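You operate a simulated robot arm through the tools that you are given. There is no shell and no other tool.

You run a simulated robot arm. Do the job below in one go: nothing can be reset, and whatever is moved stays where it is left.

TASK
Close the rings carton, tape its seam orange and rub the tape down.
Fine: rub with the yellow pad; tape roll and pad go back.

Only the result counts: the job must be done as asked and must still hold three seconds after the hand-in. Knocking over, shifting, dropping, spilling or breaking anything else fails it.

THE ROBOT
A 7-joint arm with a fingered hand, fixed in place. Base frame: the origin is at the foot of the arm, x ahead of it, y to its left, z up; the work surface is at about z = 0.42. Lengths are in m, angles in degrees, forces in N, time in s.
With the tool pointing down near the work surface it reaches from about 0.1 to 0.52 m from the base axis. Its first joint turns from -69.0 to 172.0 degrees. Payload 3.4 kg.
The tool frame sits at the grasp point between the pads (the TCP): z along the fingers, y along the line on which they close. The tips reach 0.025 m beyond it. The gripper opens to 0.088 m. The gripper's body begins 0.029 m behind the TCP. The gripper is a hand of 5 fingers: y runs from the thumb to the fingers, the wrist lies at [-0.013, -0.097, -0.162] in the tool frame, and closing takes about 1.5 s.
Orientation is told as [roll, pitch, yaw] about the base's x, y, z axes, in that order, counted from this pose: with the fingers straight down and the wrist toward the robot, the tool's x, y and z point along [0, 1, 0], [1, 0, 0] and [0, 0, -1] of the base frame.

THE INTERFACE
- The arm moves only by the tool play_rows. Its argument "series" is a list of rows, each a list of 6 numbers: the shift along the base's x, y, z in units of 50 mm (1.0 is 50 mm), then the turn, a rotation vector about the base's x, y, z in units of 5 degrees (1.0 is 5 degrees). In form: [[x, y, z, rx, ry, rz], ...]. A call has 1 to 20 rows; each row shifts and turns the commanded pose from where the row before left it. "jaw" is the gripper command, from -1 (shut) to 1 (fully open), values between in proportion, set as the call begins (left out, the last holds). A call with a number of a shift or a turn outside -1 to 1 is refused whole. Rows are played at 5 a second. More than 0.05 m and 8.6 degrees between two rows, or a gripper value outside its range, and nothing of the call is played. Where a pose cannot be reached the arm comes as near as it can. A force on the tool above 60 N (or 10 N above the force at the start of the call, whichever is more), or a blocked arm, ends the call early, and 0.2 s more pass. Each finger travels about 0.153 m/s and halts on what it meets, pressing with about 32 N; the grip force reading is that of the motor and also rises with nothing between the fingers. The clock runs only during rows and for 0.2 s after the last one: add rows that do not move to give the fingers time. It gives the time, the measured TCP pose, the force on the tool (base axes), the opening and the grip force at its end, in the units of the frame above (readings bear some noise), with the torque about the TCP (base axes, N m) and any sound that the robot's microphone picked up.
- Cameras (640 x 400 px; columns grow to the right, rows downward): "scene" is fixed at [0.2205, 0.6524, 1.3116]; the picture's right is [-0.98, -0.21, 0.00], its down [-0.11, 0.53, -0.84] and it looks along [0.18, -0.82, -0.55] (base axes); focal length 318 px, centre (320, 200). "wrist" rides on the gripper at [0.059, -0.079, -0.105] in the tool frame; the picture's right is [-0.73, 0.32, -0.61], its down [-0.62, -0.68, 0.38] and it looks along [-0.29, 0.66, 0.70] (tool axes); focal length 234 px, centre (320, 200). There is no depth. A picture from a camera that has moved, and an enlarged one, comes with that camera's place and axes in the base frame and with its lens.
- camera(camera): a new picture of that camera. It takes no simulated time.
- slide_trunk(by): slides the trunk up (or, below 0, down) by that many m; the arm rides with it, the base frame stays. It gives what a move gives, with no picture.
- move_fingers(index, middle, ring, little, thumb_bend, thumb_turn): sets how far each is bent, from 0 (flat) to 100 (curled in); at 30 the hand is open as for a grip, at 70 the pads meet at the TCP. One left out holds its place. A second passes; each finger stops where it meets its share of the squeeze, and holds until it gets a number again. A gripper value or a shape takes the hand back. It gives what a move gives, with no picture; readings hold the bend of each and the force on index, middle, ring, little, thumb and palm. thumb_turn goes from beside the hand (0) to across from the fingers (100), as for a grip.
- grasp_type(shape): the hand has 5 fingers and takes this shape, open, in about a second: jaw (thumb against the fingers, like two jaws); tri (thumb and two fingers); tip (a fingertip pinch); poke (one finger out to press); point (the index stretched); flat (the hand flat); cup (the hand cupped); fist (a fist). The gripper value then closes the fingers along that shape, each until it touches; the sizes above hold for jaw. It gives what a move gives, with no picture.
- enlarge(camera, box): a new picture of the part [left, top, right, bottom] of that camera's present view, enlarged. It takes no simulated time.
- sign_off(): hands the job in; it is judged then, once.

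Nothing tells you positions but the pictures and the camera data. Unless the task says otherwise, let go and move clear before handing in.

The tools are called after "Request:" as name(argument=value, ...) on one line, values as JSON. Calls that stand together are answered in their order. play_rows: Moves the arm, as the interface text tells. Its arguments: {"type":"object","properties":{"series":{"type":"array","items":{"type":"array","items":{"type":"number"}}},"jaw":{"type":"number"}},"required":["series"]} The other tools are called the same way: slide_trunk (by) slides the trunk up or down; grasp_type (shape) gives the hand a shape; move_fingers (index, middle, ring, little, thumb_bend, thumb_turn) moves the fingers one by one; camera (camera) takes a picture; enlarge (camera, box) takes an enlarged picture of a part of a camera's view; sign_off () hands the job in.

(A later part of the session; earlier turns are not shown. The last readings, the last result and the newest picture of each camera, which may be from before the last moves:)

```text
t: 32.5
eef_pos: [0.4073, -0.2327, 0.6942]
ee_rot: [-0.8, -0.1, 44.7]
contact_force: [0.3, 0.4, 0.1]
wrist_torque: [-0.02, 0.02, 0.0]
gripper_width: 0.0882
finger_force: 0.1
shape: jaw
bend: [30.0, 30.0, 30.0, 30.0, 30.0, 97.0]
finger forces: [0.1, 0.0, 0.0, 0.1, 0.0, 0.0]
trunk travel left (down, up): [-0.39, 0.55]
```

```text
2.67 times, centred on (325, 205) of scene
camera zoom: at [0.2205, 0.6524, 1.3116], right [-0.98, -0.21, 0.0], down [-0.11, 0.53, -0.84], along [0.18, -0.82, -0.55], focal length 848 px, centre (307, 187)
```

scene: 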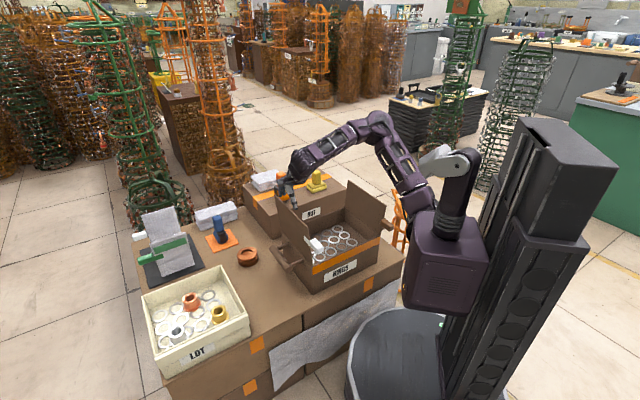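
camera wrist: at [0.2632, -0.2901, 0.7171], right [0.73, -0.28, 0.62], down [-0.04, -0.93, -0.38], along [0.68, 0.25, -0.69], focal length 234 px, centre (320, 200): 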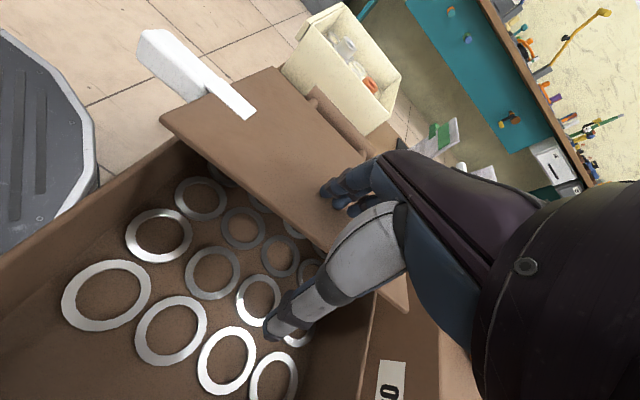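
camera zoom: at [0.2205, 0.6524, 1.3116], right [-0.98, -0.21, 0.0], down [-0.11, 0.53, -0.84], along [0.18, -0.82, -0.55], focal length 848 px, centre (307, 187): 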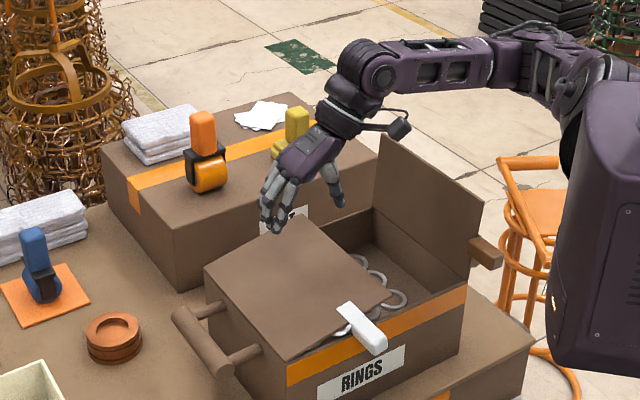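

The flap stays where it is left. Closing the fingers and pressing it down.

Request:
play_rows(series=[[0, 0, 0, 0, 0, 0], [0, 0, 0, 0, 0, 0], [0, 0, 0, 0, 0, 0], [0, 0, -0.4, 0, 0, 0], [0, 0, -0.4, 0, 0, 0], [0, 0, -0.4, 0, 0, 0], [0, 0, -0.4, 0, 0, 0], [0, 0, -0.4, 0, 0, 0], [0, 0, -0.3, 0, 0, 0], [0, 0, 0, 0, 0, 0]], jaw=-1)

Request:
enlarge(camera="scene", box=[250, 130, 400, 280])

```text
t: 34.6
eef_pos: [0.4089, -0.2292, 0.5868]
ee_rot: [-1.5, -1.0, 44.7]
contact_force: [11.8, 11.3, 51.0]
wrist_torque: [0.36, 0.05, -0.11]
gripper_width: 0.0
finger_force: 32.5
shape: jaw
bend: [70.0, 70.0, 70.0, 70.0, 74.0, 100.0]
finger forces: [51.1, 0.0, 0.1, 0.0, 0.0, 0.1]
trunk travel left (down, up): [-0.39, 0.55]
```

```text
2.67 times, centred on (325, 205) of scene
camera zoom: at [0.2205, 0.6524, 1.3116], right [-0.98, -0.21, 0.0], down [-0.11, 0.53, -0.84], along [0.18, -0.82, -0.55], focal length 848 px, centre (307, 187)
```

zoom: 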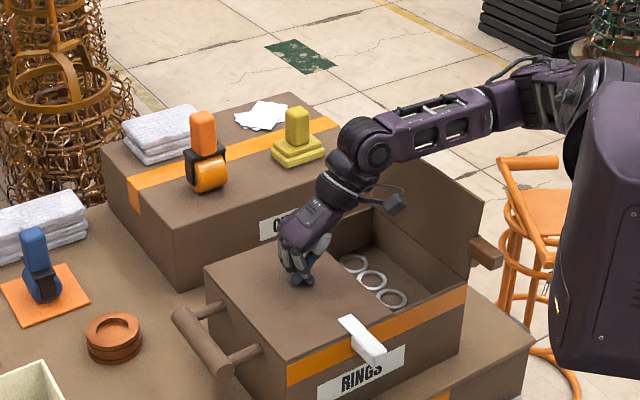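

The left flap now looks flat, and I'm pressing with about 51 N, so I lift off at once and check whether it stays down.

Request:
play_rows(series=[[0, 0, 0.3, 0, 0, 0], [0, 0, 0.5, 0, 0, 0], [0, 0, 0.8, 0, 0, 0], [0, 0, 1, 0, 0, 0], [0, 0, 1, 0, 0, 0], [0, 0, 0, 0, 0, 0]])

Request:
enlarge(camera="scene", box=[250, 150, 420, 300])

Request:
camera(camera="wrist")

```text
t: 36.0
eef_pos: [0.4061, -0.2323, 0.7593]
ee_rot: [-0.9, 0.1, 44.7]
contact_force: [0.6, 0.3, -0.4]
wrist_torque: [0.0, 0.0, -0.02]
gripper_width: 0.0
finger_force: 31.9
shape: jaw
bend: [70.0, 70.0, 70.0, 70.0, 74.0, 100.0]
finger forces: [0.0, 0.1, 0.0, 0.0, 0.1, 0.0]
trunk travel left (down, up): [-0.39, 0.55]
```

```text
2.67 times, centred on (335, 225) of scene
camera zoom: at [0.2205, 0.6524, 1.3116], right [-0.98, -0.21, 0.0], down [-0.11, 0.53, -0.84], along [0.18, -0.82, -0.55], focal length 848 px, centre (280, 133)
```

zoom: 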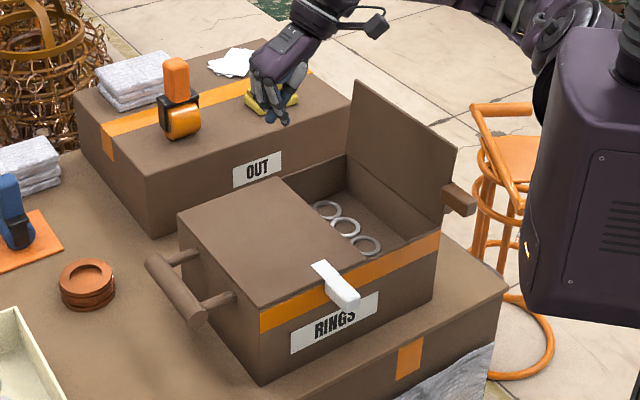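

```text
taken
camera wrist: at [0.3083, -0.2451, 0.8622], right [0.73, -0.28, 0.62], down [-0.04, -0.93, -0.38], along [0.68, 0.25, -0.69], focal length 234 px, centre (320, 200)
```

wrist: 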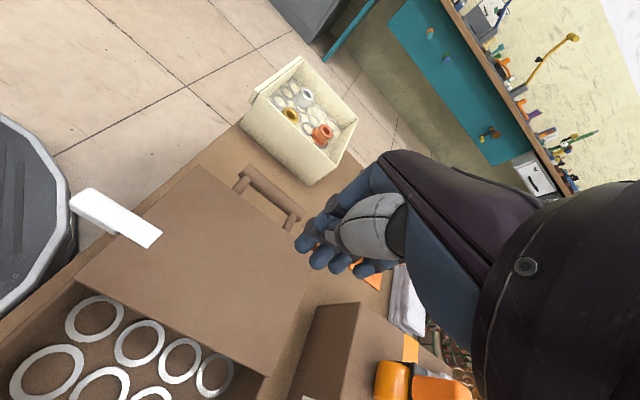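

The left flap is closed flat and stays; the carton has not moved. Next the right flap: I'll open the jaw and move over its top edge (l ≈ -0.067), staying above z 0.73.

Request:
play_rows(series=[[-0.35, -0.34, 0.4, 0, 0, 0], [-0.6, -0.6, 0, 0, 0, 0], [-0.6, -0.6, 0, 0, 0, 0], [-0.6, -0.6, 0, 0, 0, 0], [-0.6, -0.6, 0, 0, 0, 0], [0, 0, 0, 0, 0, 0], [0, 0, 0, 0, 0, 0]], jaw=1)

Request:
enlarge(camera="scene", box=[250, 130, 450, 300])

Request:
camera(camera="wrist")

```text
t: 37.6
eef_pos: [0.2693, -0.3715, 0.7791]
ee_rot: [-0.8, 0.1, 44.6]
contact_force: [-0.3, -0.8, -0.2]
wrist_torque: [-0.01, -0.01, 0.0]
gripper_width: 0.0878
finger_force: 0.1
shape: jaw
bend: [30.0, 30.0, 30.0, 30.0, 30.0, 98.0]
finger forces: [0.0, 0.1, 0.0, 0.1, 0.1, 0.0]
trunk travel left (down, up): [-0.39, 0.55]
```

```text
2.35 times, centred on (350, 215) of scene
camera zoom: at [0.2205, 0.6524, 1.3116], right [-0.98, -0.21, 0.0], down [-0.11, 0.53, -0.84], along [0.18, -0.82, -0.55], focal length 748 px, centre (249, 165)
```

zoom: 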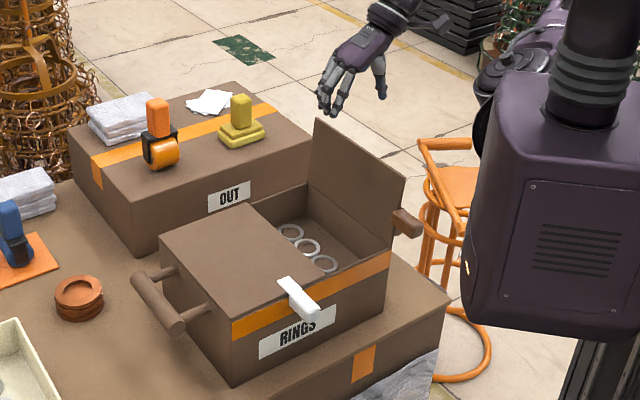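

```text
taken
camera wrist: at [0.1709, -0.3828, 0.8828], right [0.73, -0.28, 0.62], down [-0.04, -0.93, -0.38], along [0.68, 0.25, -0.69], focal length 234 px, centre (320, 200)
```

wrist: 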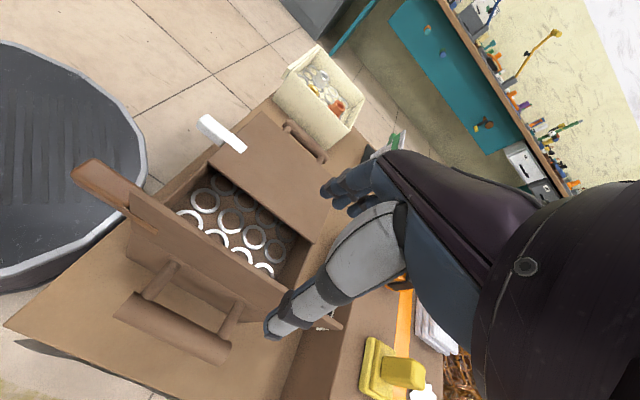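

The hand is over the right flap with the thumb outside; two estimates of the flap's lateral position differ by about 3 cm, so I'll look closer before descending.

Request:
enlarge(camera="wrist", box=[60, 140, 380, 360])

Request:
enlarge(camera="scene", box=[330, 120, 430, 240])

```text
1.82 times, centred on (220, 250) of wrist
camera zoom: at [0.1709, -0.3828, 0.8828], right [0.73, -0.28, 0.62], down [-0.04, -0.93, -0.38], along [0.68, 0.25, -0.69], focal length 426 px, centre (502, 109)
```

zoom: 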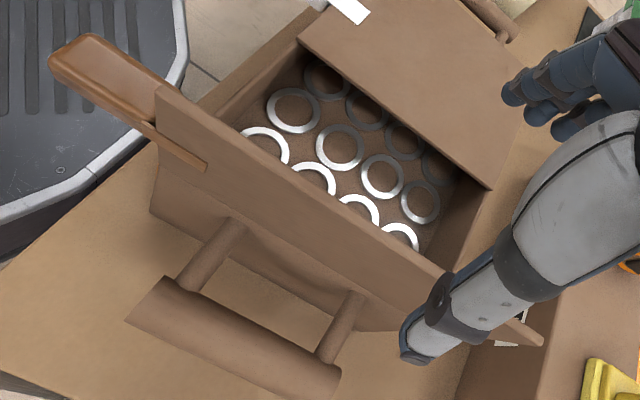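

```text
3.33 times, centred on (380, 180) of scene
camera zoom: at [0.2205, 0.6524, 1.3116], right [-0.98, -0.21, 0.0], down [-0.11, 0.53, -0.84], along [0.18, -0.82, -0.55], focal length 1060 px, centre (120, 267)
```

zoom: 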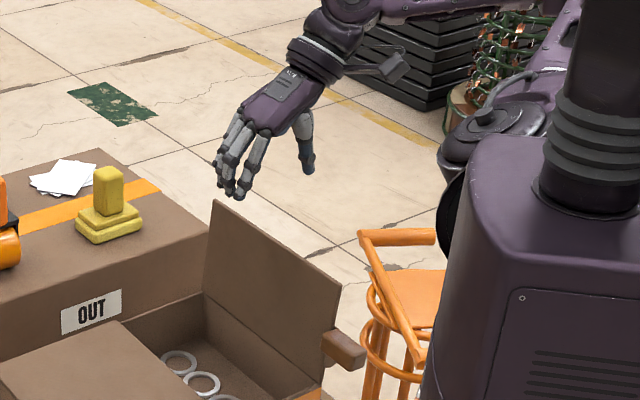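

Triangulating both views puts the right flap's top at about l = -0.07, z = 0.685, which is centred in the open jaw. Descending to straddle it.

Request:
play_rows(series=[[0, 0, -0.5, 0, 0, 0], [0, 0, -0.5, 0, 0, 0], [0, 0, -0.5, 0, 0, 0], [0, 0, -0.5, 0, 0, 0], [0, 0, 0, 0, 0, 0]])

Request:
enlarge(camera="scene", box=[330, 120, 430, 240])

Request:
enlarge(camera="wrist", box=[60, 140, 380, 360])

```text
t: 38.9
eef_pos: [0.2689, -0.3714, 0.6782]
ee_rot: [-0.9, 0.0, 44.6]
contact_force: [-0.1, -0.8, -0.6]
wrist_torque: [0.0, 0.02, 0.01]
gripper_width: 0.0878
finger_force: 0.2
shape: jaw
bend: [30.0, 30.0, 30.0, 30.0, 30.0, 98.0]
finger forces: [0.0, 0.0, 0.0, 0.0, 0.1, 0.0]
trunk travel left (down, up): [-0.39, 0.55]
```

```text
3.33 times, centred on (380, 180) of scene
camera zoom: at [0.2205, 0.6524, 1.3116], right [-0.98, -0.21, 0.0], down [-0.11, 0.53, -0.84], along [0.18, -0.82, -0.55], focal length 1060 px, centre (120, 267)
```

zoom: 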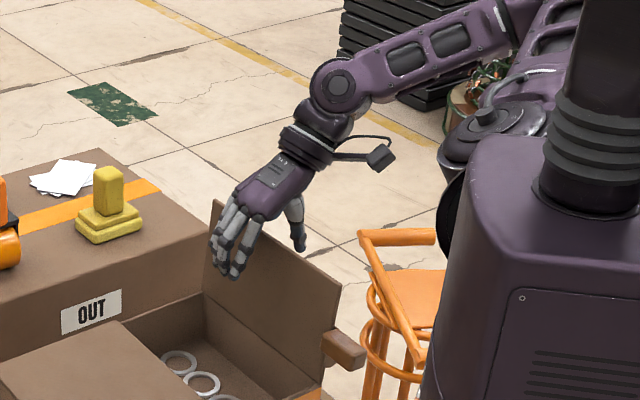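

```text
1.82 times, centred on (220, 250) of wrist
camera zoom: at [0.1708, -0.3818, 0.782], right [0.73, -0.28, 0.62], down [-0.04, -0.93, -0.37], along [0.68, 0.25, -0.69], focal length 426 px, centre (502, 109)
```

zoom: 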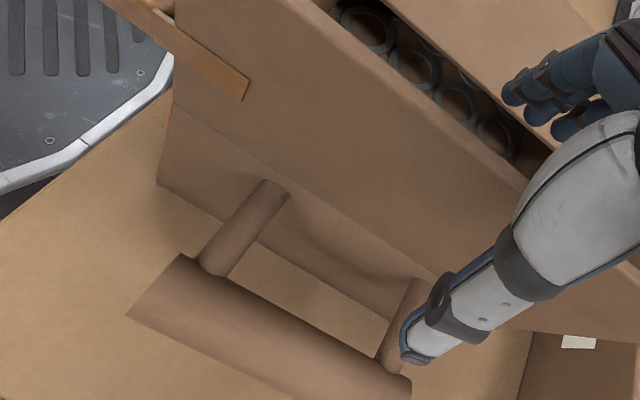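

The flap is between fingers (inside) and thumb (outside). Now I push inward along +l with the thumb, lowering a little towards the end.

Request:
play_rows(series=[[0.4, 0.39, 0, 0, 0, 0], [0.4, 0.39, 0, 0, 0, 0], [0.4, 0.39, 0, 0, 0, 0], [0.36, 0.35, -0.15, 0, 0, 0], [0.25, 0.25, -0.25, 0, 0, 0], [0, 0, 0, 0, 0, 0]])

Request:
enlarge(camera="scene", box=[280, 130, 430, 280])

Request:
camera(camera="wrist")

```text
t: 40.2
eef_pos: [0.3614, -0.2812, 0.6591]
ee_rot: [-0.8, -0.1, 44.7]
contact_force: [0.3, -0.1, 0.5]
wrist_torque: [-0.03, 0.0, 0.0]
gripper_width: 0.0881
finger_force: 0.0
shape: jaw
bend: [30.0, 30.0, 30.0, 30.0, 29.0, 97.0]
finger forces: [0.1, 0.0, 0.1, 0.1, 0.2, 0.0]
trunk travel left (down, up): [-0.39, 0.55]
```

```text
2.67 times, centred on (355, 205) of scene
camera zoom: at [0.2205, 0.6524, 1.3116], right [-0.98, -0.21, 0.0], down [-0.11, 0.53, -0.84], along [0.18, -0.82, -0.55], focal length 848 px, centre (227, 187)
```

zoom: 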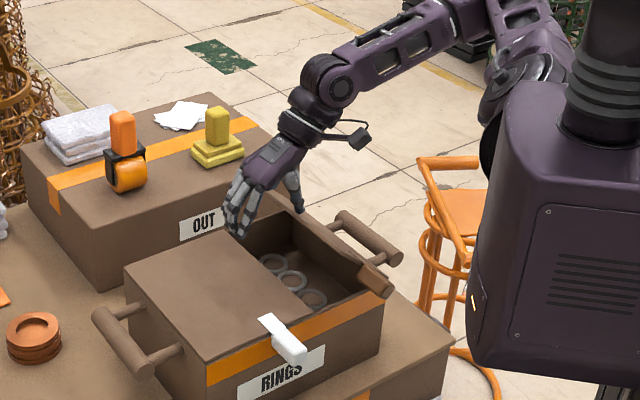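

```text
taken
camera wrist: at [0.2611, -0.2928, 0.7617], right [0.73, -0.28, 0.62], down [-0.04, -0.93, -0.38], along [0.68, 0.25, -0.69], focal length 234 px, centre (320, 200)
```

wrist: 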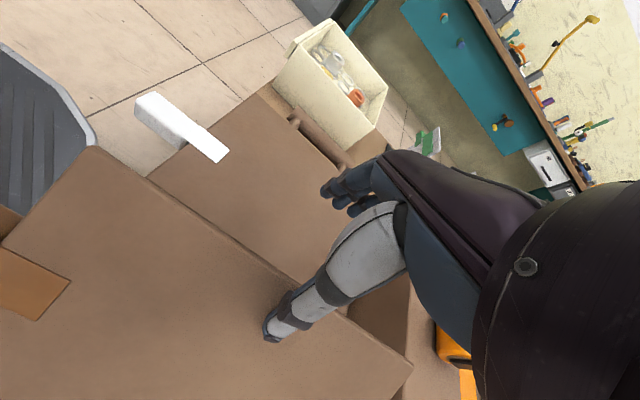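

The right flap is now about 45° in. I'll lift, shift over its middle, close the fingers and press it down.

Request:
play_rows(series=[[0, 0, 0.6, 0, 0, 0], [0, 0, 0.6, 0, 0, 0], [-0.2, -0.2, 0, 0, 0, 0], [-0.25, -0.25, 0, 0, 0, 0], [0, 0, 0, 0, 0, 0]])

Request:
play_rows(series=[[0, 0, 0, 0, 0, 0], [0, 0, 0, 0, 0, 0], [0, 0, 0, 0, 0, 0], [0, 0, 0, 0, 0, 0], [0, 0, -0.4, 0, 0, 0], [0, 0, -0.4, 0, 0, 0], [0, 0, -0.4, 0, 0, 0], [0, 0, -0.4, 0, 0, 0], [0, 0, -0.4, 0, 0, 0], [0, 0, -0.3, 0, 0, 0], [0, 0, 0, 0, 0, 0]], jaw=-1)

Request:
enlarge(camera="scene", box=[280, 130, 430, 280])

```text
t: 41.5
eef_pos: [0.3378, -0.3055, 0.7187]
ee_rot: [-0.8, 0.1, 44.8]
contact_force: [-0.2, 0.1, -0.2]
wrist_torque: [-0.02, 0.01, -0.02]
gripper_width: 0.0878
finger_force: 0.1
shape: jaw
bend: [30.0, 30.0, 30.0, 30.0, 30.0, 97.0]
finger forces: [0.0, 0.0, 0.1, 0.1, 0.0, 0.0]
trunk travel left (down, up): [-0.39, 0.55]
```

```text
t: 43.9
eef_pos: [0.3375, -0.3039, 0.6033]
ee_rot: [-0.7, 0.0, 44.7]
contact_force: [3.1, 4.2, 0.5]
wrist_torque: [0.08, -0.1, -0.06]
gripper_width: 0.0
finger_force: 32.1
shape: jaw
bend: [70.0, 70.0, 70.0, 70.0, 74.0, 100.0]
finger forces: [6.0, 0.0, 0.1, 0.0, 0.1, 0.0]
trunk travel left (down, up): [-0.39, 0.55]
```

```text
2.67 times, centred on (355, 205) of scene
camera zoom: at [0.2205, 0.6524, 1.3116], right [-0.98, -0.21, 0.0], down [-0.11, 0.53, -0.84], along [0.18, -0.82, -0.55], focal length 848 px, centre (227, 187)
```

zoom: 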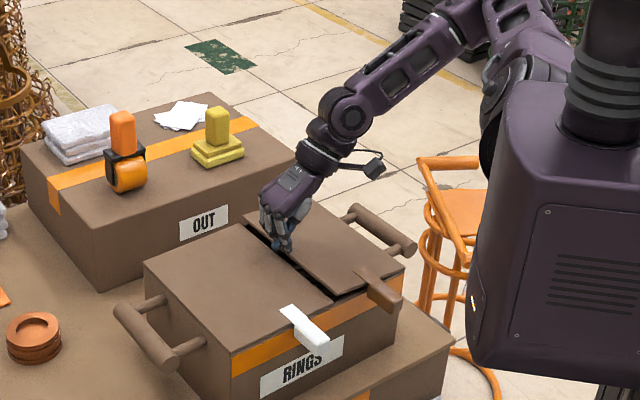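

The right flap is nearly closed, but the carton seems to have slid about 2 cm (fingertip caught near the flap's free edge). I'll lift off and re-measure everything.

Request:
play_rows(series=[[0, 0, 0.4, 0, 0, 0], [0, 0, 0.6, 0, 0, 0], [0, 0, 0.8, 0, 0, 0], [0, 0, 0.8, 0, 0, 0], [0, 0, 0, 0, 0, 0]])

Request:
enlarge(camera="scene", box=[250, 150, 420, 300])

Request:
camera(camera="wrist")

Request:
camera(camera="scene")

```text
t: 45.0
eef_pos: [0.3365, -0.3038, 0.7343]
ee_rot: [-0.8, 0.0, 44.7]
contact_force: [-0.9, -0.5, -0.7]
wrist_torque: [0.03, -0.03, 0.01]
gripper_width: 0.0
finger_force: 32.7
shape: jaw
bend: [70.0, 70.0, 70.0, 70.0, 74.0, 100.0]
finger forces: [0.1, 0.1, 0.0, 0.1, 0.0, 0.0]
trunk travel left (down, up): [-0.39, 0.55]
```

```text
2.67 times, centred on (335, 225) of scene
camera zoom: at [0.2205, 0.6524, 1.3116], right [-0.98, -0.21, 0.0], down [-0.11, 0.53, -0.84], along [0.18, -0.82, -0.55], focal length 848 px, centre (280, 133)
```

zoom: 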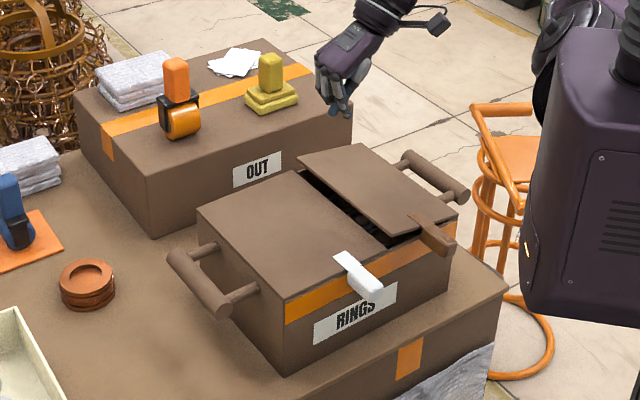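

```text
taken
camera wrist: at [0.2385, -0.3165, 0.8379], right [0.73, -0.28, 0.62], down [-0.04, -0.93, -0.38], along [0.68, 0.25, -0.69], focal length 234 px, centre (320, 200)
```

wrist: 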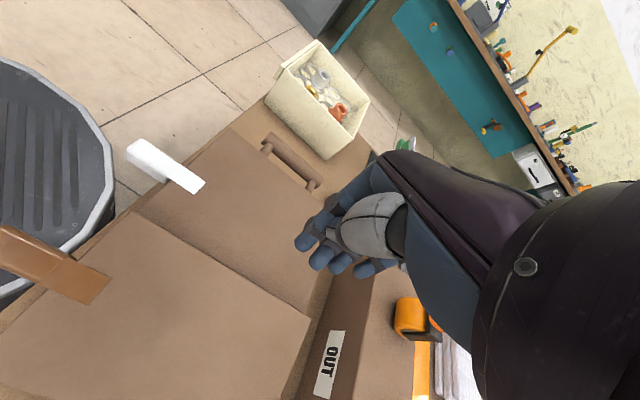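

```text
taken
```

scene: 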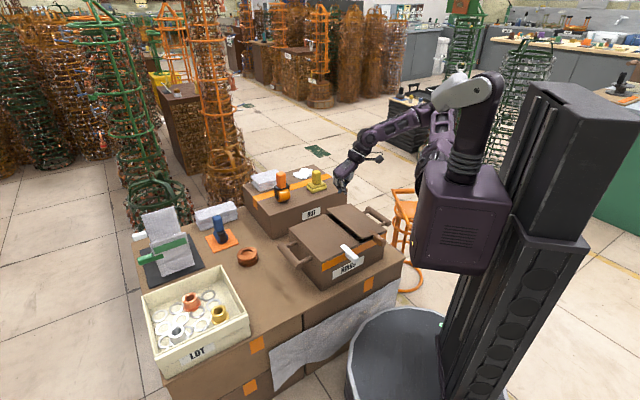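

The right flap is almost closed; the carton has slid about 3.5 cm toward −l, staying upright. I'll press the right flap down gently nearer its hinge, where the finger can't catch its free edge.

Request:
play_rows(series=[[-0.43, -0.38, 0, 0, 0, 0], [-0.43, -0.38, 0, 0, 0, 0], [0, 0, -0.8, 0, 0, 0], [0, 0, -0.8, 0, 0, 0], [0, 0, -0.6, 0, 0, 0], [0, 0, -0.3, 0, 0, 0], [0, 0, 0, 0, 0, 0]])

Request:
enlarge(camera="scene", box=[250, 150, 420, 300])

```text
t: 46.6
eef_pos: [0.2935, -0.3425, 0.6093]
ee_rot: [-0.8, 0.0, 44.7]
contact_force: [-0.3, -0.4, 0.3]
wrist_torque: [0.01, -0.01, -0.01]
gripper_width: 0.0
finger_force: 31.4
shape: jaw
bend: [70.0, 70.0, 70.0, 70.0, 74.0, 100.0]
finger forces: [0.1, 0.0, 0.0, 0.0, 0.0, 0.0]
trunk travel left (down, up): [-0.39, 0.55]
```

```text
2.67 times, centred on (335, 225) of scene
camera zoom: at [0.2205, 0.6524, 1.3116], right [-0.98, -0.21, 0.0], down [-0.11, 0.53, -0.84], along [0.18, -0.82, -0.55], focal length 848 px, centre (280, 133)
```

zoom: 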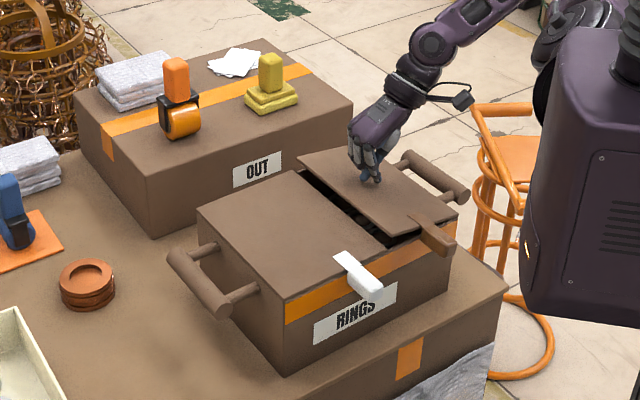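

The finger is just above the middle of the right flap. Pressing down in small steps.

Request:
play_rows(series=[[0, 0, -0.12, 0, 0, 0], [0, 0, -0.12, 0, 0, 0], [0, 0, -0.1, 0, 0, 0], [0, 0, 0, 0, 0, 0]])

Request:
enlarge(camera="scene", box=[250, 150, 420, 300])

```text
t: 47.6
eef_pos: [0.2929, -0.3413, 0.5917]
ee_rot: [-0.7, 0.0, 44.7]
contact_force: [0.3, 0.4, 1.4]
wrist_torque: [0.02, -0.04, 0.0]
gripper_width: 0.0
finger_force: 32.0
shape: jaw
bend: [70.0, 70.0, 70.0, 70.0, 74.0, 100.0]
finger forces: [0.7, 0.1, 0.1, 0.0, 0.0, 0.1]
trunk travel left (down, up): [-0.39, 0.55]
```

```text
2.67 times, centred on (335, 225) of scene
camera zoom: at [0.2205, 0.6524, 1.3116], right [-0.98, -0.21, 0.0], down [-0.11, 0.53, -0.84], along [0.18, -0.82, -0.55], focal length 848 px, centre (280, 133)
```

zoom: 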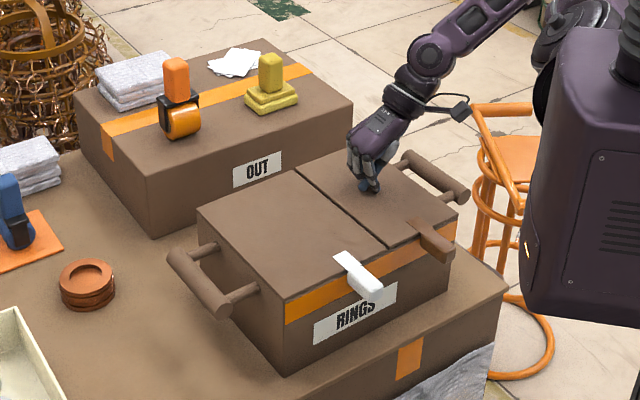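

Nearly flat now. A little more until the force shows that it rests on the rim.

Request:
play_rows(series=[[0, 0, -0.05, 0, 0, 0], [0, 0, -0.05, 0, 0, 0], [0, 0, 0, 0, 0, 0]])

Request:
enlarge(camera="scene", box=[290, 180, 390, 260])

```text
t: 48.5
eef_pos: [0.2948, -0.3395, 0.5891]
ee_rot: [-1.1, -0.2, 44.7]
contact_force: [5.8, 4.9, 25.8]
wrist_torque: [0.19, 0.04, -0.01]
gripper_width: 0.0
finger_force: 32.0
shape: jaw
bend: [70.0, 70.0, 70.0, 70.0, 74.0, 100.0]
finger forces: [25.5, 0.1, 0.0, 0.0, 0.0, 0.0]
trunk travel left (down, up): [-0.39, 0.55]
```

```text
5.00 times, centred on (340, 220) of scene
camera zoom: at [0.2205, 0.6524, 1.3116], right [-0.98, -0.21, 0.0], down [-0.11, 0.53, -0.84], along [0.18, -0.82, -0.55], focal length 1590 px, centre (220, 100)
```

zoom: 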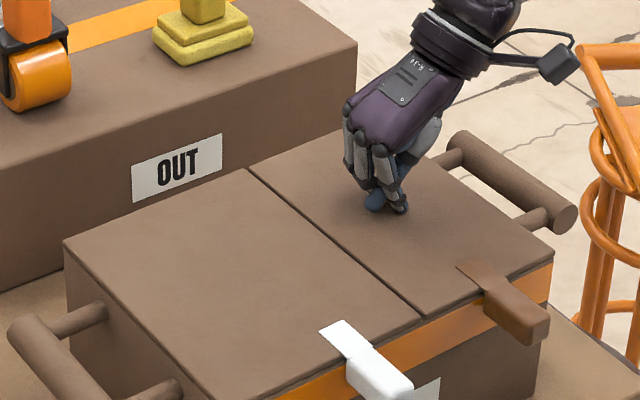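

Both flaps are closed and the seam runs front to back at about l ≈ 0.04 (f from 0.345 to 0.56). I'll lift off, check that it stays, and turn the hand back toward -45° on the way up.

Request:
play_rows(series=[[0, 0, 0.4, 0, 0, 0], [0, 0, 0.8, 0, 0, 0], [0, 0, 1, 0, 0, 0], [0, 0, 1, 0, 0, -1], [0.2, 0, 1, 0, 0, -1], [0.3, 0, 1, 0, 0, -1], [0.3, 0, 1, 0, 0, -1], [0.3, 0, 1, 0, 0, -1], [0, 0, 0, 0, 0, 0]])

Request:
enlarge(camera="scene", box=[290, 180, 390, 260])

Request:
camera(camera="wrist")

```text
refused: row 5 steps farther than a row can; nothing moved
```

```text
5.00 times, centred on (340, 220) of scene
camera zoom: at [0.2205, 0.6524, 1.3116], right [-0.98, -0.21, 0.0], down [-0.11, 0.53, -0.84], along [0.18, -0.82, -0.55], focal length 1590 px, centre (220, 100)
```

zoom: 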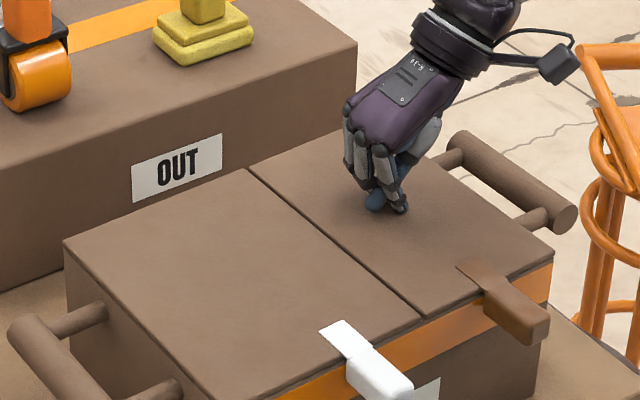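

```text
taken
camera wrist: at [0.196, -0.3509, 0.6922], right [0.73, -0.28, 0.62], down [-0.04, -0.93, -0.37], along [0.68, 0.25, -0.69], focal length 234 px, centre (320, 200)
```

wrist: 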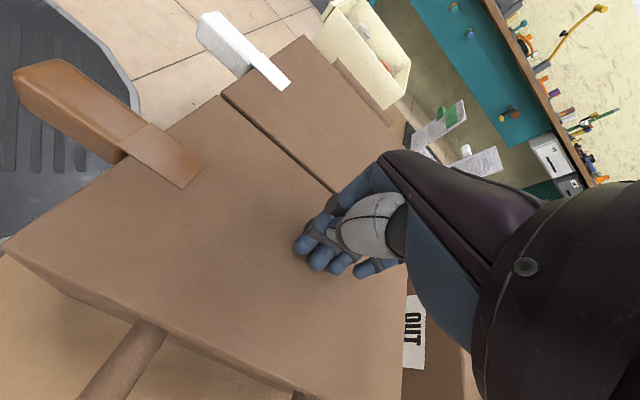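

The row was too big a step (nothing moved). I'll redo the lift with smaller combined steps.

Request:
play_rows(series=[[0, 0, 0.4, 0, 0, 0], [0, 0, 0.8, 0, 0, 0], [0, 0, 0.95, 0, 0, 0], [0, 0, 0.95, 0, 0, -1], [0.2, 0, 0.9, 0, 0, -1], [0.3, 0, 0.9, 0, 0, -1], [0.3, 0, 0.9, 0, 0, -1], [0.3, 0, 0.9, 0, 0, -1], [0, 0, 0.5, 0, 0, -1], [0, 0, 0, 0, 0, 0]])

Request:
enlarge(camera="scene", box=[290, 180, 390, 260])

Request:
camera(camera="wrist")

```text
t: 50.6
eef_pos: [0.3494, -0.3435, 0.9469]
ee_rot: [-0.7, 0.0, 14.6]
contact_force: [0.2, 0.1, -0.3]
wrist_torque: [0.01, -0.01, -0.01]
gripper_width: 0.0
finger_force: 31.9
shape: jaw
bend: [70.0, 70.0, 70.0, 70.0, 74.0, 100.0]
finger forces: [0.0, 0.0, 0.1, 0.0, 0.1, 0.0]
trunk travel left (down, up): [-0.39, 0.55]
```

```text
5.00 times, centred on (340, 220) of scene
camera zoom: at [0.2205, 0.6524, 1.3116], right [-0.98, -0.21, 0.0], down [-0.11, 0.53, -0.84], along [0.18, -0.82, -0.55], focal length 1590 px, centre (220, 100)
```

zoom: 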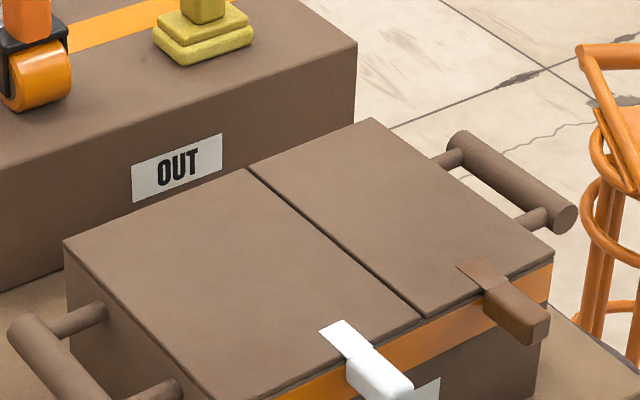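

```text
taken
camera wrist: at [0.2575, -0.3035, 1.0501], right [0.49, -0.61, 0.62], down [-0.5, -0.78, -0.38], along [0.71, -0.12, -0.69], focal length 234 px, centre (320, 200)
```

wrist: 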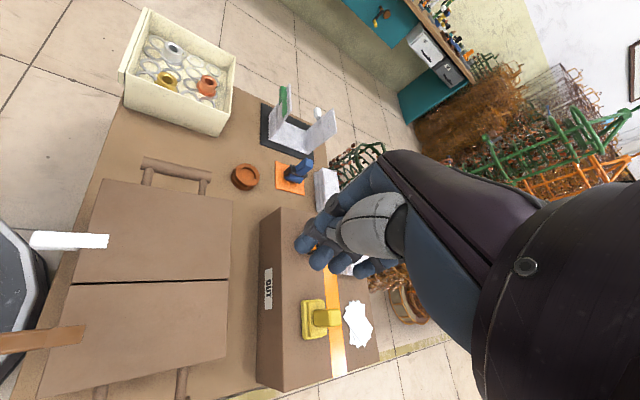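

The flaps stay closed. I'll measure the seam in an enlarged wrist view.

Request:
enlarge(camera="wrist", box=[20, 170, 260, 400])

Request:
enlarge(camera="wrist", box=[250, 180, 400, 380])

```text
1.74 times, centred on (140, 285) of wrist
camera zoom: at [0.2575, -0.3035, 1.0501], right [0.49, -0.61, 0.62], down [-0.5, -0.78, -0.38], along [0.71, -0.12, -0.69], focal length 407 px, centre (633, 52)
```

zoom: 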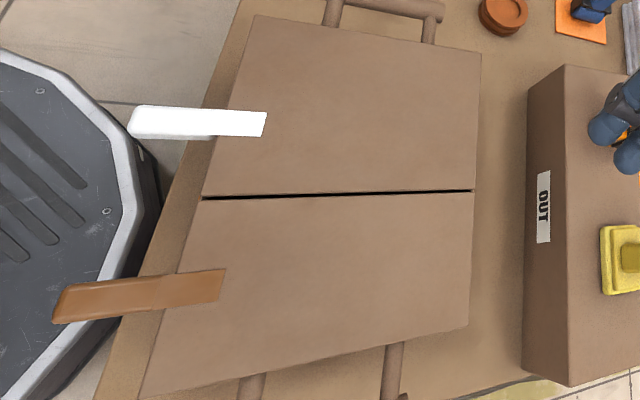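

```text
2.00 times, centred on (325, 280) of wrist
camera zoom: at [0.2575, -0.3035, 1.0501], right [0.49, -0.61, 0.62], down [-0.5, -0.78, -0.38], along [0.71, -0.12, -0.69], focal length 468 px, centre (310, 40)
```

zoom: 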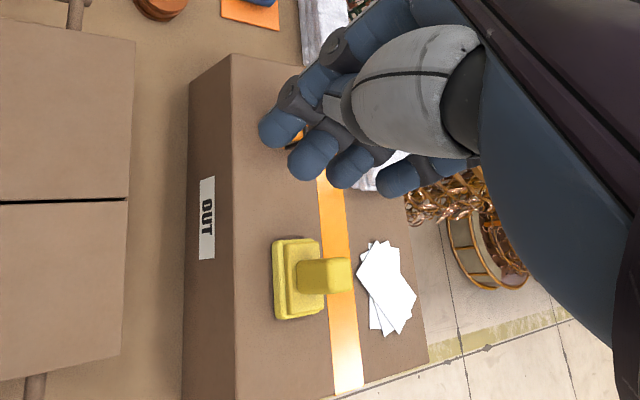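

The seam runs from about (0.263, -0.223) to (0.420, -0.370) at z ≈ 0.56, azimuth about -43°. Now I'll turn the hand to about -44°, open it, and stage toward the dispenser at height, then lower the trunk for reach.

Request:
play_rows(series=[[0.235, -0.024, 0, 0.05, 0, -0.98], [0.235, -0.024, 0, 0.05, 0, -0.98], [0.235, -0.024, 0, 0.05, 0, -0.98], [0.235, -0.024, 0, 0, 0, -0.98], [0.235, -0.024, 0, 0, 0, -0.98], [0.235, -0.024, 0, 0, 0, -0.98], [0.235, -0.024, 0, 0, 0, -0.98], [0.235, -0.024, 0, 0, 0, -0.98], [0.235, -0.024, 0, 0, 0, -0.98], [0.235, -0.024, 0, 0, 0, -0.98], [0.235, -0.024, 0, 0, 0, -0.98], [0.235, -0.024, 0, 0, 0, -0.98], [0, 0, 0, 0, 0, 0]], jaw=1)

Request:
slide_trunk(by=-0.15)

Request:
camera(camera="wrist")

Request:
camera(camera="scene")

```text
t: 53.5
eef_pos: [0.4914, -0.357, 0.9477]
ee_rot: [0.0, -0.1, -44.2]
contact_force: [0.7, 0.2, 0.1]
wrist_torque: [-0.01, -0.02, -0.02]
gripper_width: 0.0876
finger_force: 0.0
shape: jaw
bend: [30.0, 30.0, 30.0, 30.0, 30.0, 98.0]
finger forces: [0.0, 0.0, 0.1, 0.1, 0.0, 0.0]
trunk travel left (down, up): [-0.39, 0.55]
```

```text
t: 55.2
eef_pos: [0.4903, -0.3556, 0.797]
ee_rot: [-0.1, -0.1, -44.1]
contact_force: [0.7, -0.5, 0.2]
wrist_torque: [0.0, 0.02, 0.01]
gripper_width: 0.0878
finger_force: 0.1
shape: jaw
bend: [30.0, 30.0, 30.0, 30.0, 30.0, 98.0]
finger forces: [0.0, 0.1, 0.0, 0.0, 0.0, 0.1]
trunk travel left (down, up): [-0.24, 0.7]
```

```text
taken
camera wrist: at [0.4746, -0.258, 0.9009], right [-0.27, -0.74, 0.61], down [-0.92, 0.03, -0.38], along [0.27, -0.67, -0.69], focal length 234 px, centre (320, 200)
```

wrist: 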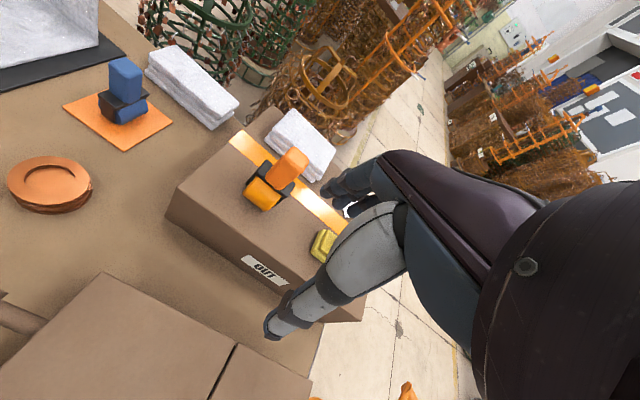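

```text
taken
```

scene: 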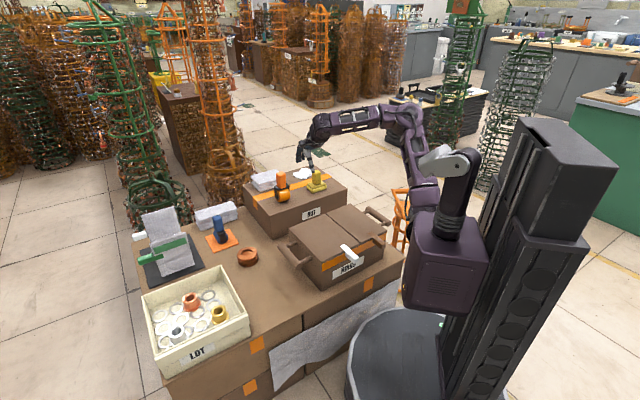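

Now a close look at the dispenser from both cameras to fix its position and orientation.

Request:
enlarge(camera="wrist", box=[220, 120, 350, 230])

Request:
enlarge(camera="scene", box=[260, 160, 310, 210])

```text
3.64 times, centred on (285, 175) of wrist
camera zoom: at [0.4746, -0.258, 0.9009], right [-0.27, -0.74, 0.61], down [-0.92, 0.03, -0.38], along [0.27, -0.67, -0.69], focal length 852 px, centre (447, 291)
```

zoom: 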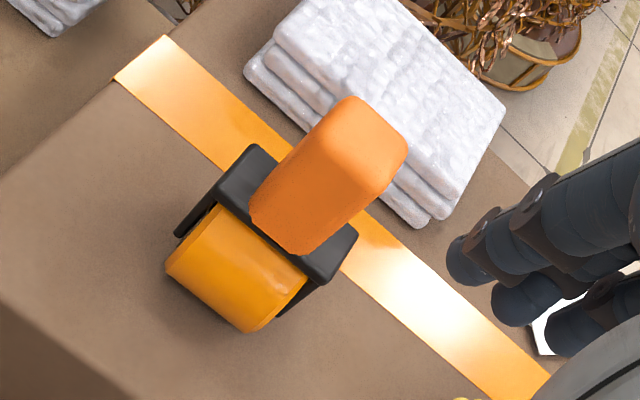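

```text
8.00 times, centred on (285, 185) of scene
camera zoom: at [0.2205, 0.6524, 1.3116], right [-0.98, -0.21, 0.0], down [-0.11, 0.53, -0.84], along [0.18, -0.82, -0.55], focal length 2544 px, centre (600, 320)
```

zoom: 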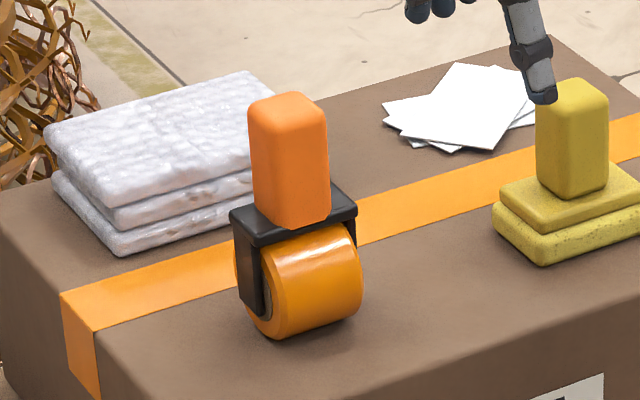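

I estimate the handle top at about (0.613, -0.430, 0.70), handle roughly 3 cm square. I'll move above it, fingertips still above the handle, and refine.

Request:
play_rows(series=[[0.6135, -0.372, 0, 0, 0, 0], [0.6135, -0.372, 0, 0, 0, 0], [0.6135, -0.372, 0, 0, 0, 0], [0.6135, -0.372, 0, 0, 0, 0], [0, 0, -0.5, 0, 0, 0], [0, 0, 0, 0, 0, 0]])

Request:
camera(camera="wrist")

Request:
enlarge(camera="scene", box=[245, 130, 325, 210])

```text
t: 56.6
eef_pos: [0.6147, -0.431, 0.7724]
ee_rot: [0.0, -0.1, -44.1]
contact_force: [0.3, 0.6, 1.1]
wrist_torque: [0.02, -0.01, 0.02]
gripper_width: 0.0879
finger_force: 0.0
shape: jaw
bend: [30.0, 30.0, 30.0, 30.0, 30.0, 98.0]
finger forces: [0.0, 0.0, 0.0, 0.0, 0.1, 0.0]
trunk travel left (down, up): [-0.24, 0.7]
```

```text
taken
camera wrist: at [0.5982, -0.3326, 0.8763], right [-0.27, -0.75, 0.61], down [-0.92, 0.03, -0.38], along [0.27, -0.67, -0.69], focal length 234 px, centre (320, 200)
```

wrist: 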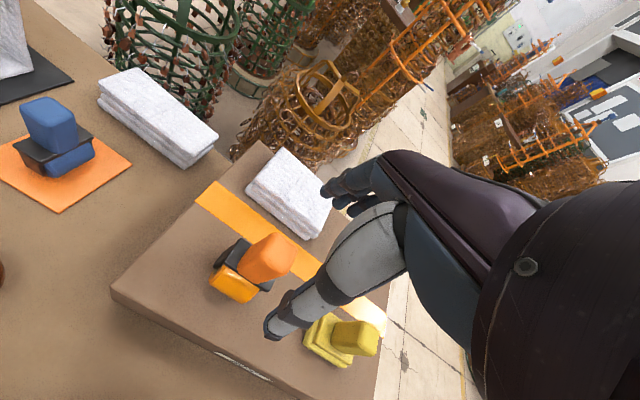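

```text
5.00 times, centred on (285, 170) of scene
camera zoom: at [0.2205, 0.6524, 1.3116], right [-0.98, -0.21, 0.0], down [-0.11, 0.53, -0.84], along [0.18, -0.82, -0.55], focal length 1590 px, centre (495, 350)
```

zoom: 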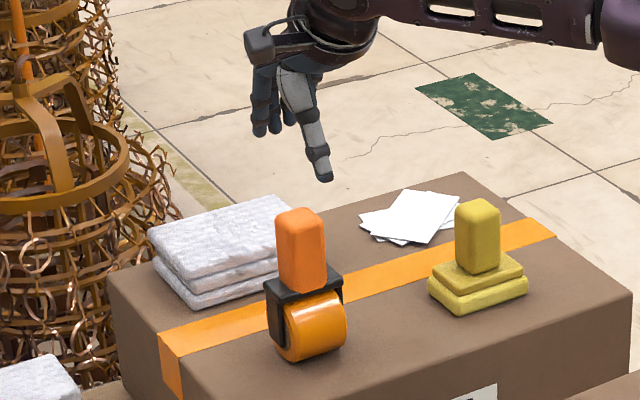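

Request:
enlarge(camera="wrist", box=[200, 210, 330, 320])

```text
3.64 times, centred on (265, 265) of wrist
camera zoom: at [0.5982, -0.3326, 0.8763], right [-0.27, -0.75, 0.61], down [-0.92, 0.03, -0.38], along [0.27, -0.67, -0.69], focal length 852 px, centre (520, -36)
```

zoom: 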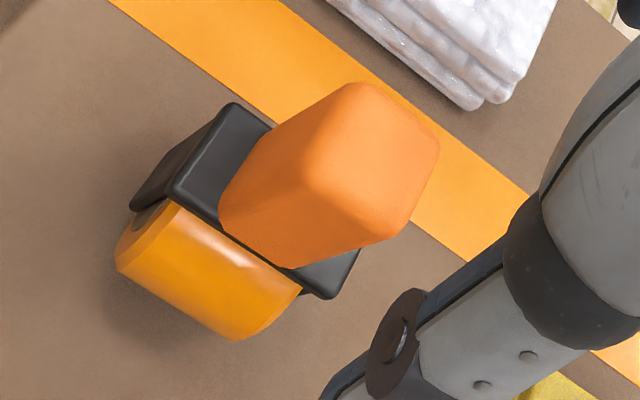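

Two wrist views and the scene view agree on the handle top at about (0.620, -0.4475, 0.685), with its rolling direction at azimuth about -42°. I'll align and descend partway.

Request:
play_rows(series=[[0.106, -0.33, 0, 0, 0, 0.42], [0, 0, -0.4, 0, 0, 0], [0, 0, -0.4, 0, 0, 0], [0, 0, -0.4, 0, 0, 0], [0, 0, 0, 0, 0, 0]])

Request:
enlarge(camera="wrist", box=[180, 180, 420, 360])

Request:
enlarge(camera="scene", box=[245, 130, 325, 210])

```text
t: 57.8
eef_pos: [0.6175, -0.4482, 0.7123]
ee_rot: [-0.1, -0.2, -42.1]
contact_force: [0.6, 0.1, -1.1]
wrist_torque: [0.02, -0.02, 0.0]
gripper_width: 0.0875
finger_force: 0.1
shape: jaw
bend: [30.0, 30.0, 30.0, 30.0, 30.0, 98.0]
finger forces: [0.1, 0.1, 0.0, 0.0, 0.0, 0.0]
trunk travel left (down, up): [-0.24, 0.7]
```

```text
2.22 times, centred on (300, 270) of wrist
camera zoom: at [0.5988, -0.3499, 0.8158], right [-0.25, -0.75, 0.61], down [-0.92, -0.01, -0.38], along [0.29, -0.66, -0.69], focal length 520 px, centre (364, 44)
```

zoom: 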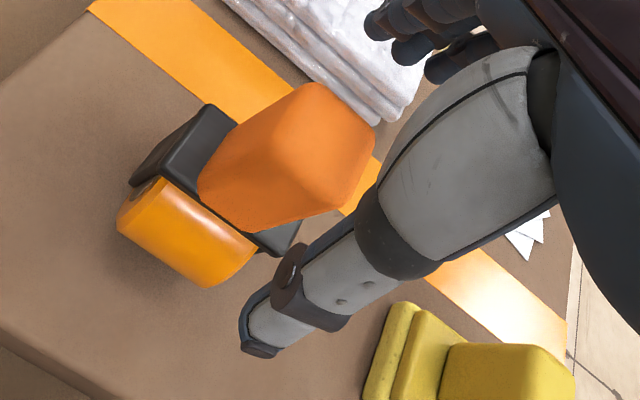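

```text
5.00 times, centred on (285, 170) of scene
camera zoom: at [0.2205, 0.6524, 1.3116], right [-0.98, -0.21, 0.0], down [-0.11, 0.53, -0.84], along [0.18, -0.82, -0.55], focal length 1590 px, centre (495, 350)
```

zoom: 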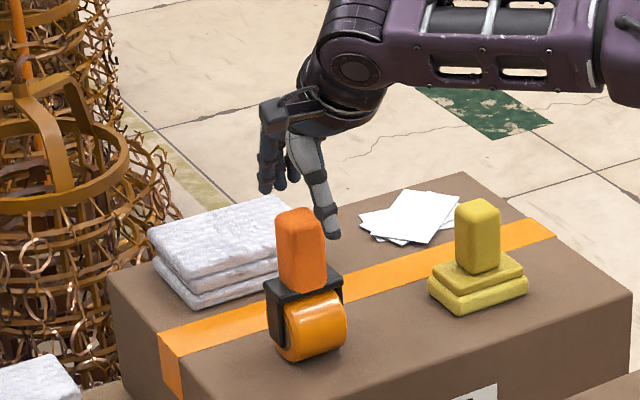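

The TCP is centred above the handle within a couple of millimetres. Descending to grasp height.

Request:
play_rows(series=[[0.04, 0.02, -0.35, 0, 0, 0], [0, 0, -0.35, 0, 0, 0], [0, 0, -0.26, 0, 0, 0], [0, 0, 0, 0, 0, 0]])

Request:
enlarge(camera="wrist", box=[180, 180, 420, 360])

Request:
enlarge(camera="scene", box=[245, 130, 325, 210])

```text
t: 58.8
eef_pos: [0.6197, -0.4472, 0.6639]
ee_rot: [0.0, -0.1, -42.0]
contact_force: [-0.2, -0.7, -0.8]
wrist_torque: [0.01, 0.04, 0.01]
gripper_width: 0.0879
finger_force: 0.1
shape: jaw
bend: [30.0, 30.0, 30.0, 30.0, 30.0, 98.0]
finger forces: [0.0, 0.1, 0.0, 0.0, 0.0, 0.1]
trunk travel left (down, up): [-0.24, 0.7]
```

```text
2.22 times, centred on (300, 270) of wrist
camera zoom: at [0.6006, -0.3489, 0.7681], right [-0.25, -0.75, 0.61], down [-0.92, -0.01, -0.38], along [0.29, -0.66, -0.69], focal length 520 px, centre (364, 44)
```

zoom: 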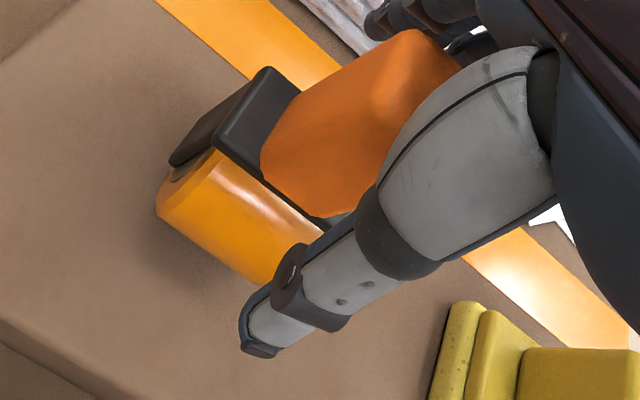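

```text
5.00 times, centred on (285, 170) of scene
camera zoom: at [0.2205, 0.6524, 1.3116], right [-0.98, -0.21, 0.0], down [-0.11, 0.53, -0.84], along [0.18, -0.82, -0.55], focal length 1590 px, centre (495, 350)
```

zoom: 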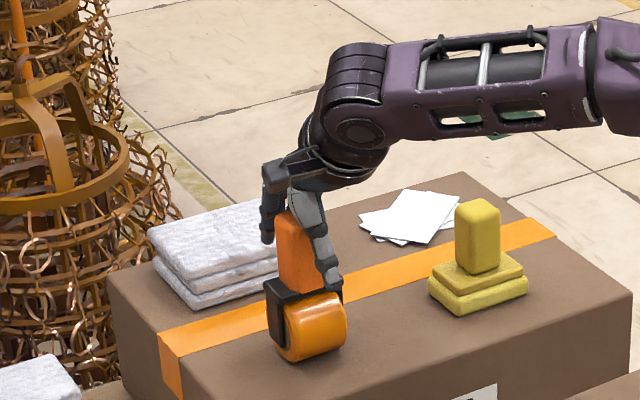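

The hand surrounds the handle without touching. Closing the grip.

Request:
play_rows(series=[[0, 0, 0, 0, 0, 0], [0, 0, 0, 0, 0, 0], [0, 0, 0, 0, 0, 0], [0, 0, 0, 0, 0, 0], [0, 0, 0, 0, 0, 0], [0, 0, 0, 0, 0, 0], [0, 0, 0, 0, 0, 0], [0, 0, 0, 0, 0, 0]], jaw=-1)

Request:
enlarge(camera="wrist", box=[180, 180, 420, 360])

Request:
enlarge(camera="scene", box=[245, 130, 325, 210])

```text
t: 60.6
eef_pos: [0.621, -0.4462, 0.6637]
ee_rot: [0.1, -0.1, -42.0]
contact_force: [-0.5, 0.3, -0.3]
wrist_torque: [0.01, 0.02, 0.0]
gripper_width: 0.0284
finger_force: 32.5
shape: jaw
bend: [74.0, 52.0, 53.0, 54.0, 74.0, 100.0]
finger forces: [16.5, 8.3, 3.4, 0.0, 28.6, 0.0]
trunk travel left (down, up): [-0.24, 0.7]
```

```text
2.22 times, centred on (300, 270) of wrist
camera zoom: at [0.6008, -0.3489, 0.768], right [-0.25, -0.75, 0.61], down [-0.92, -0.01, -0.38], along [0.29, -0.66, -0.69], focal length 520 px, centre (364, 44)
```

zoom: 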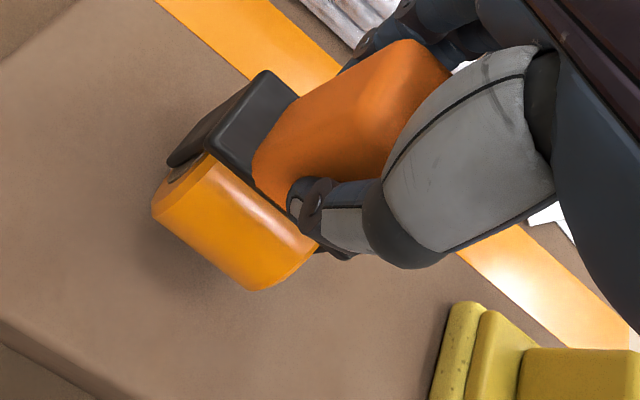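

```text
5.00 times, centred on (285, 170) of scene
camera zoom: at [0.2205, 0.6524, 1.3116], right [-0.98, -0.21, 0.0], down [-0.11, 0.53, -0.84], along [0.18, -0.82, -0.55], focal length 1590 px, centre (495, 350)
```

zoom: 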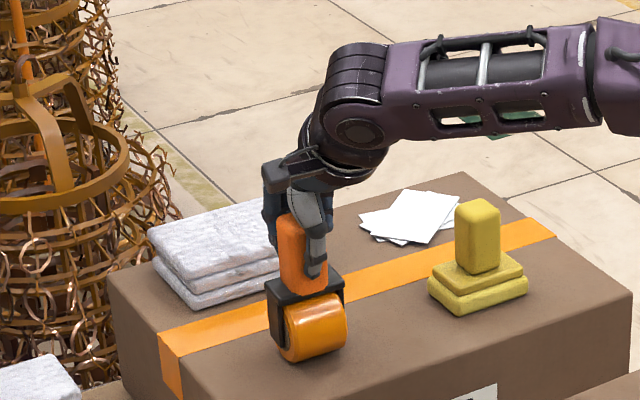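

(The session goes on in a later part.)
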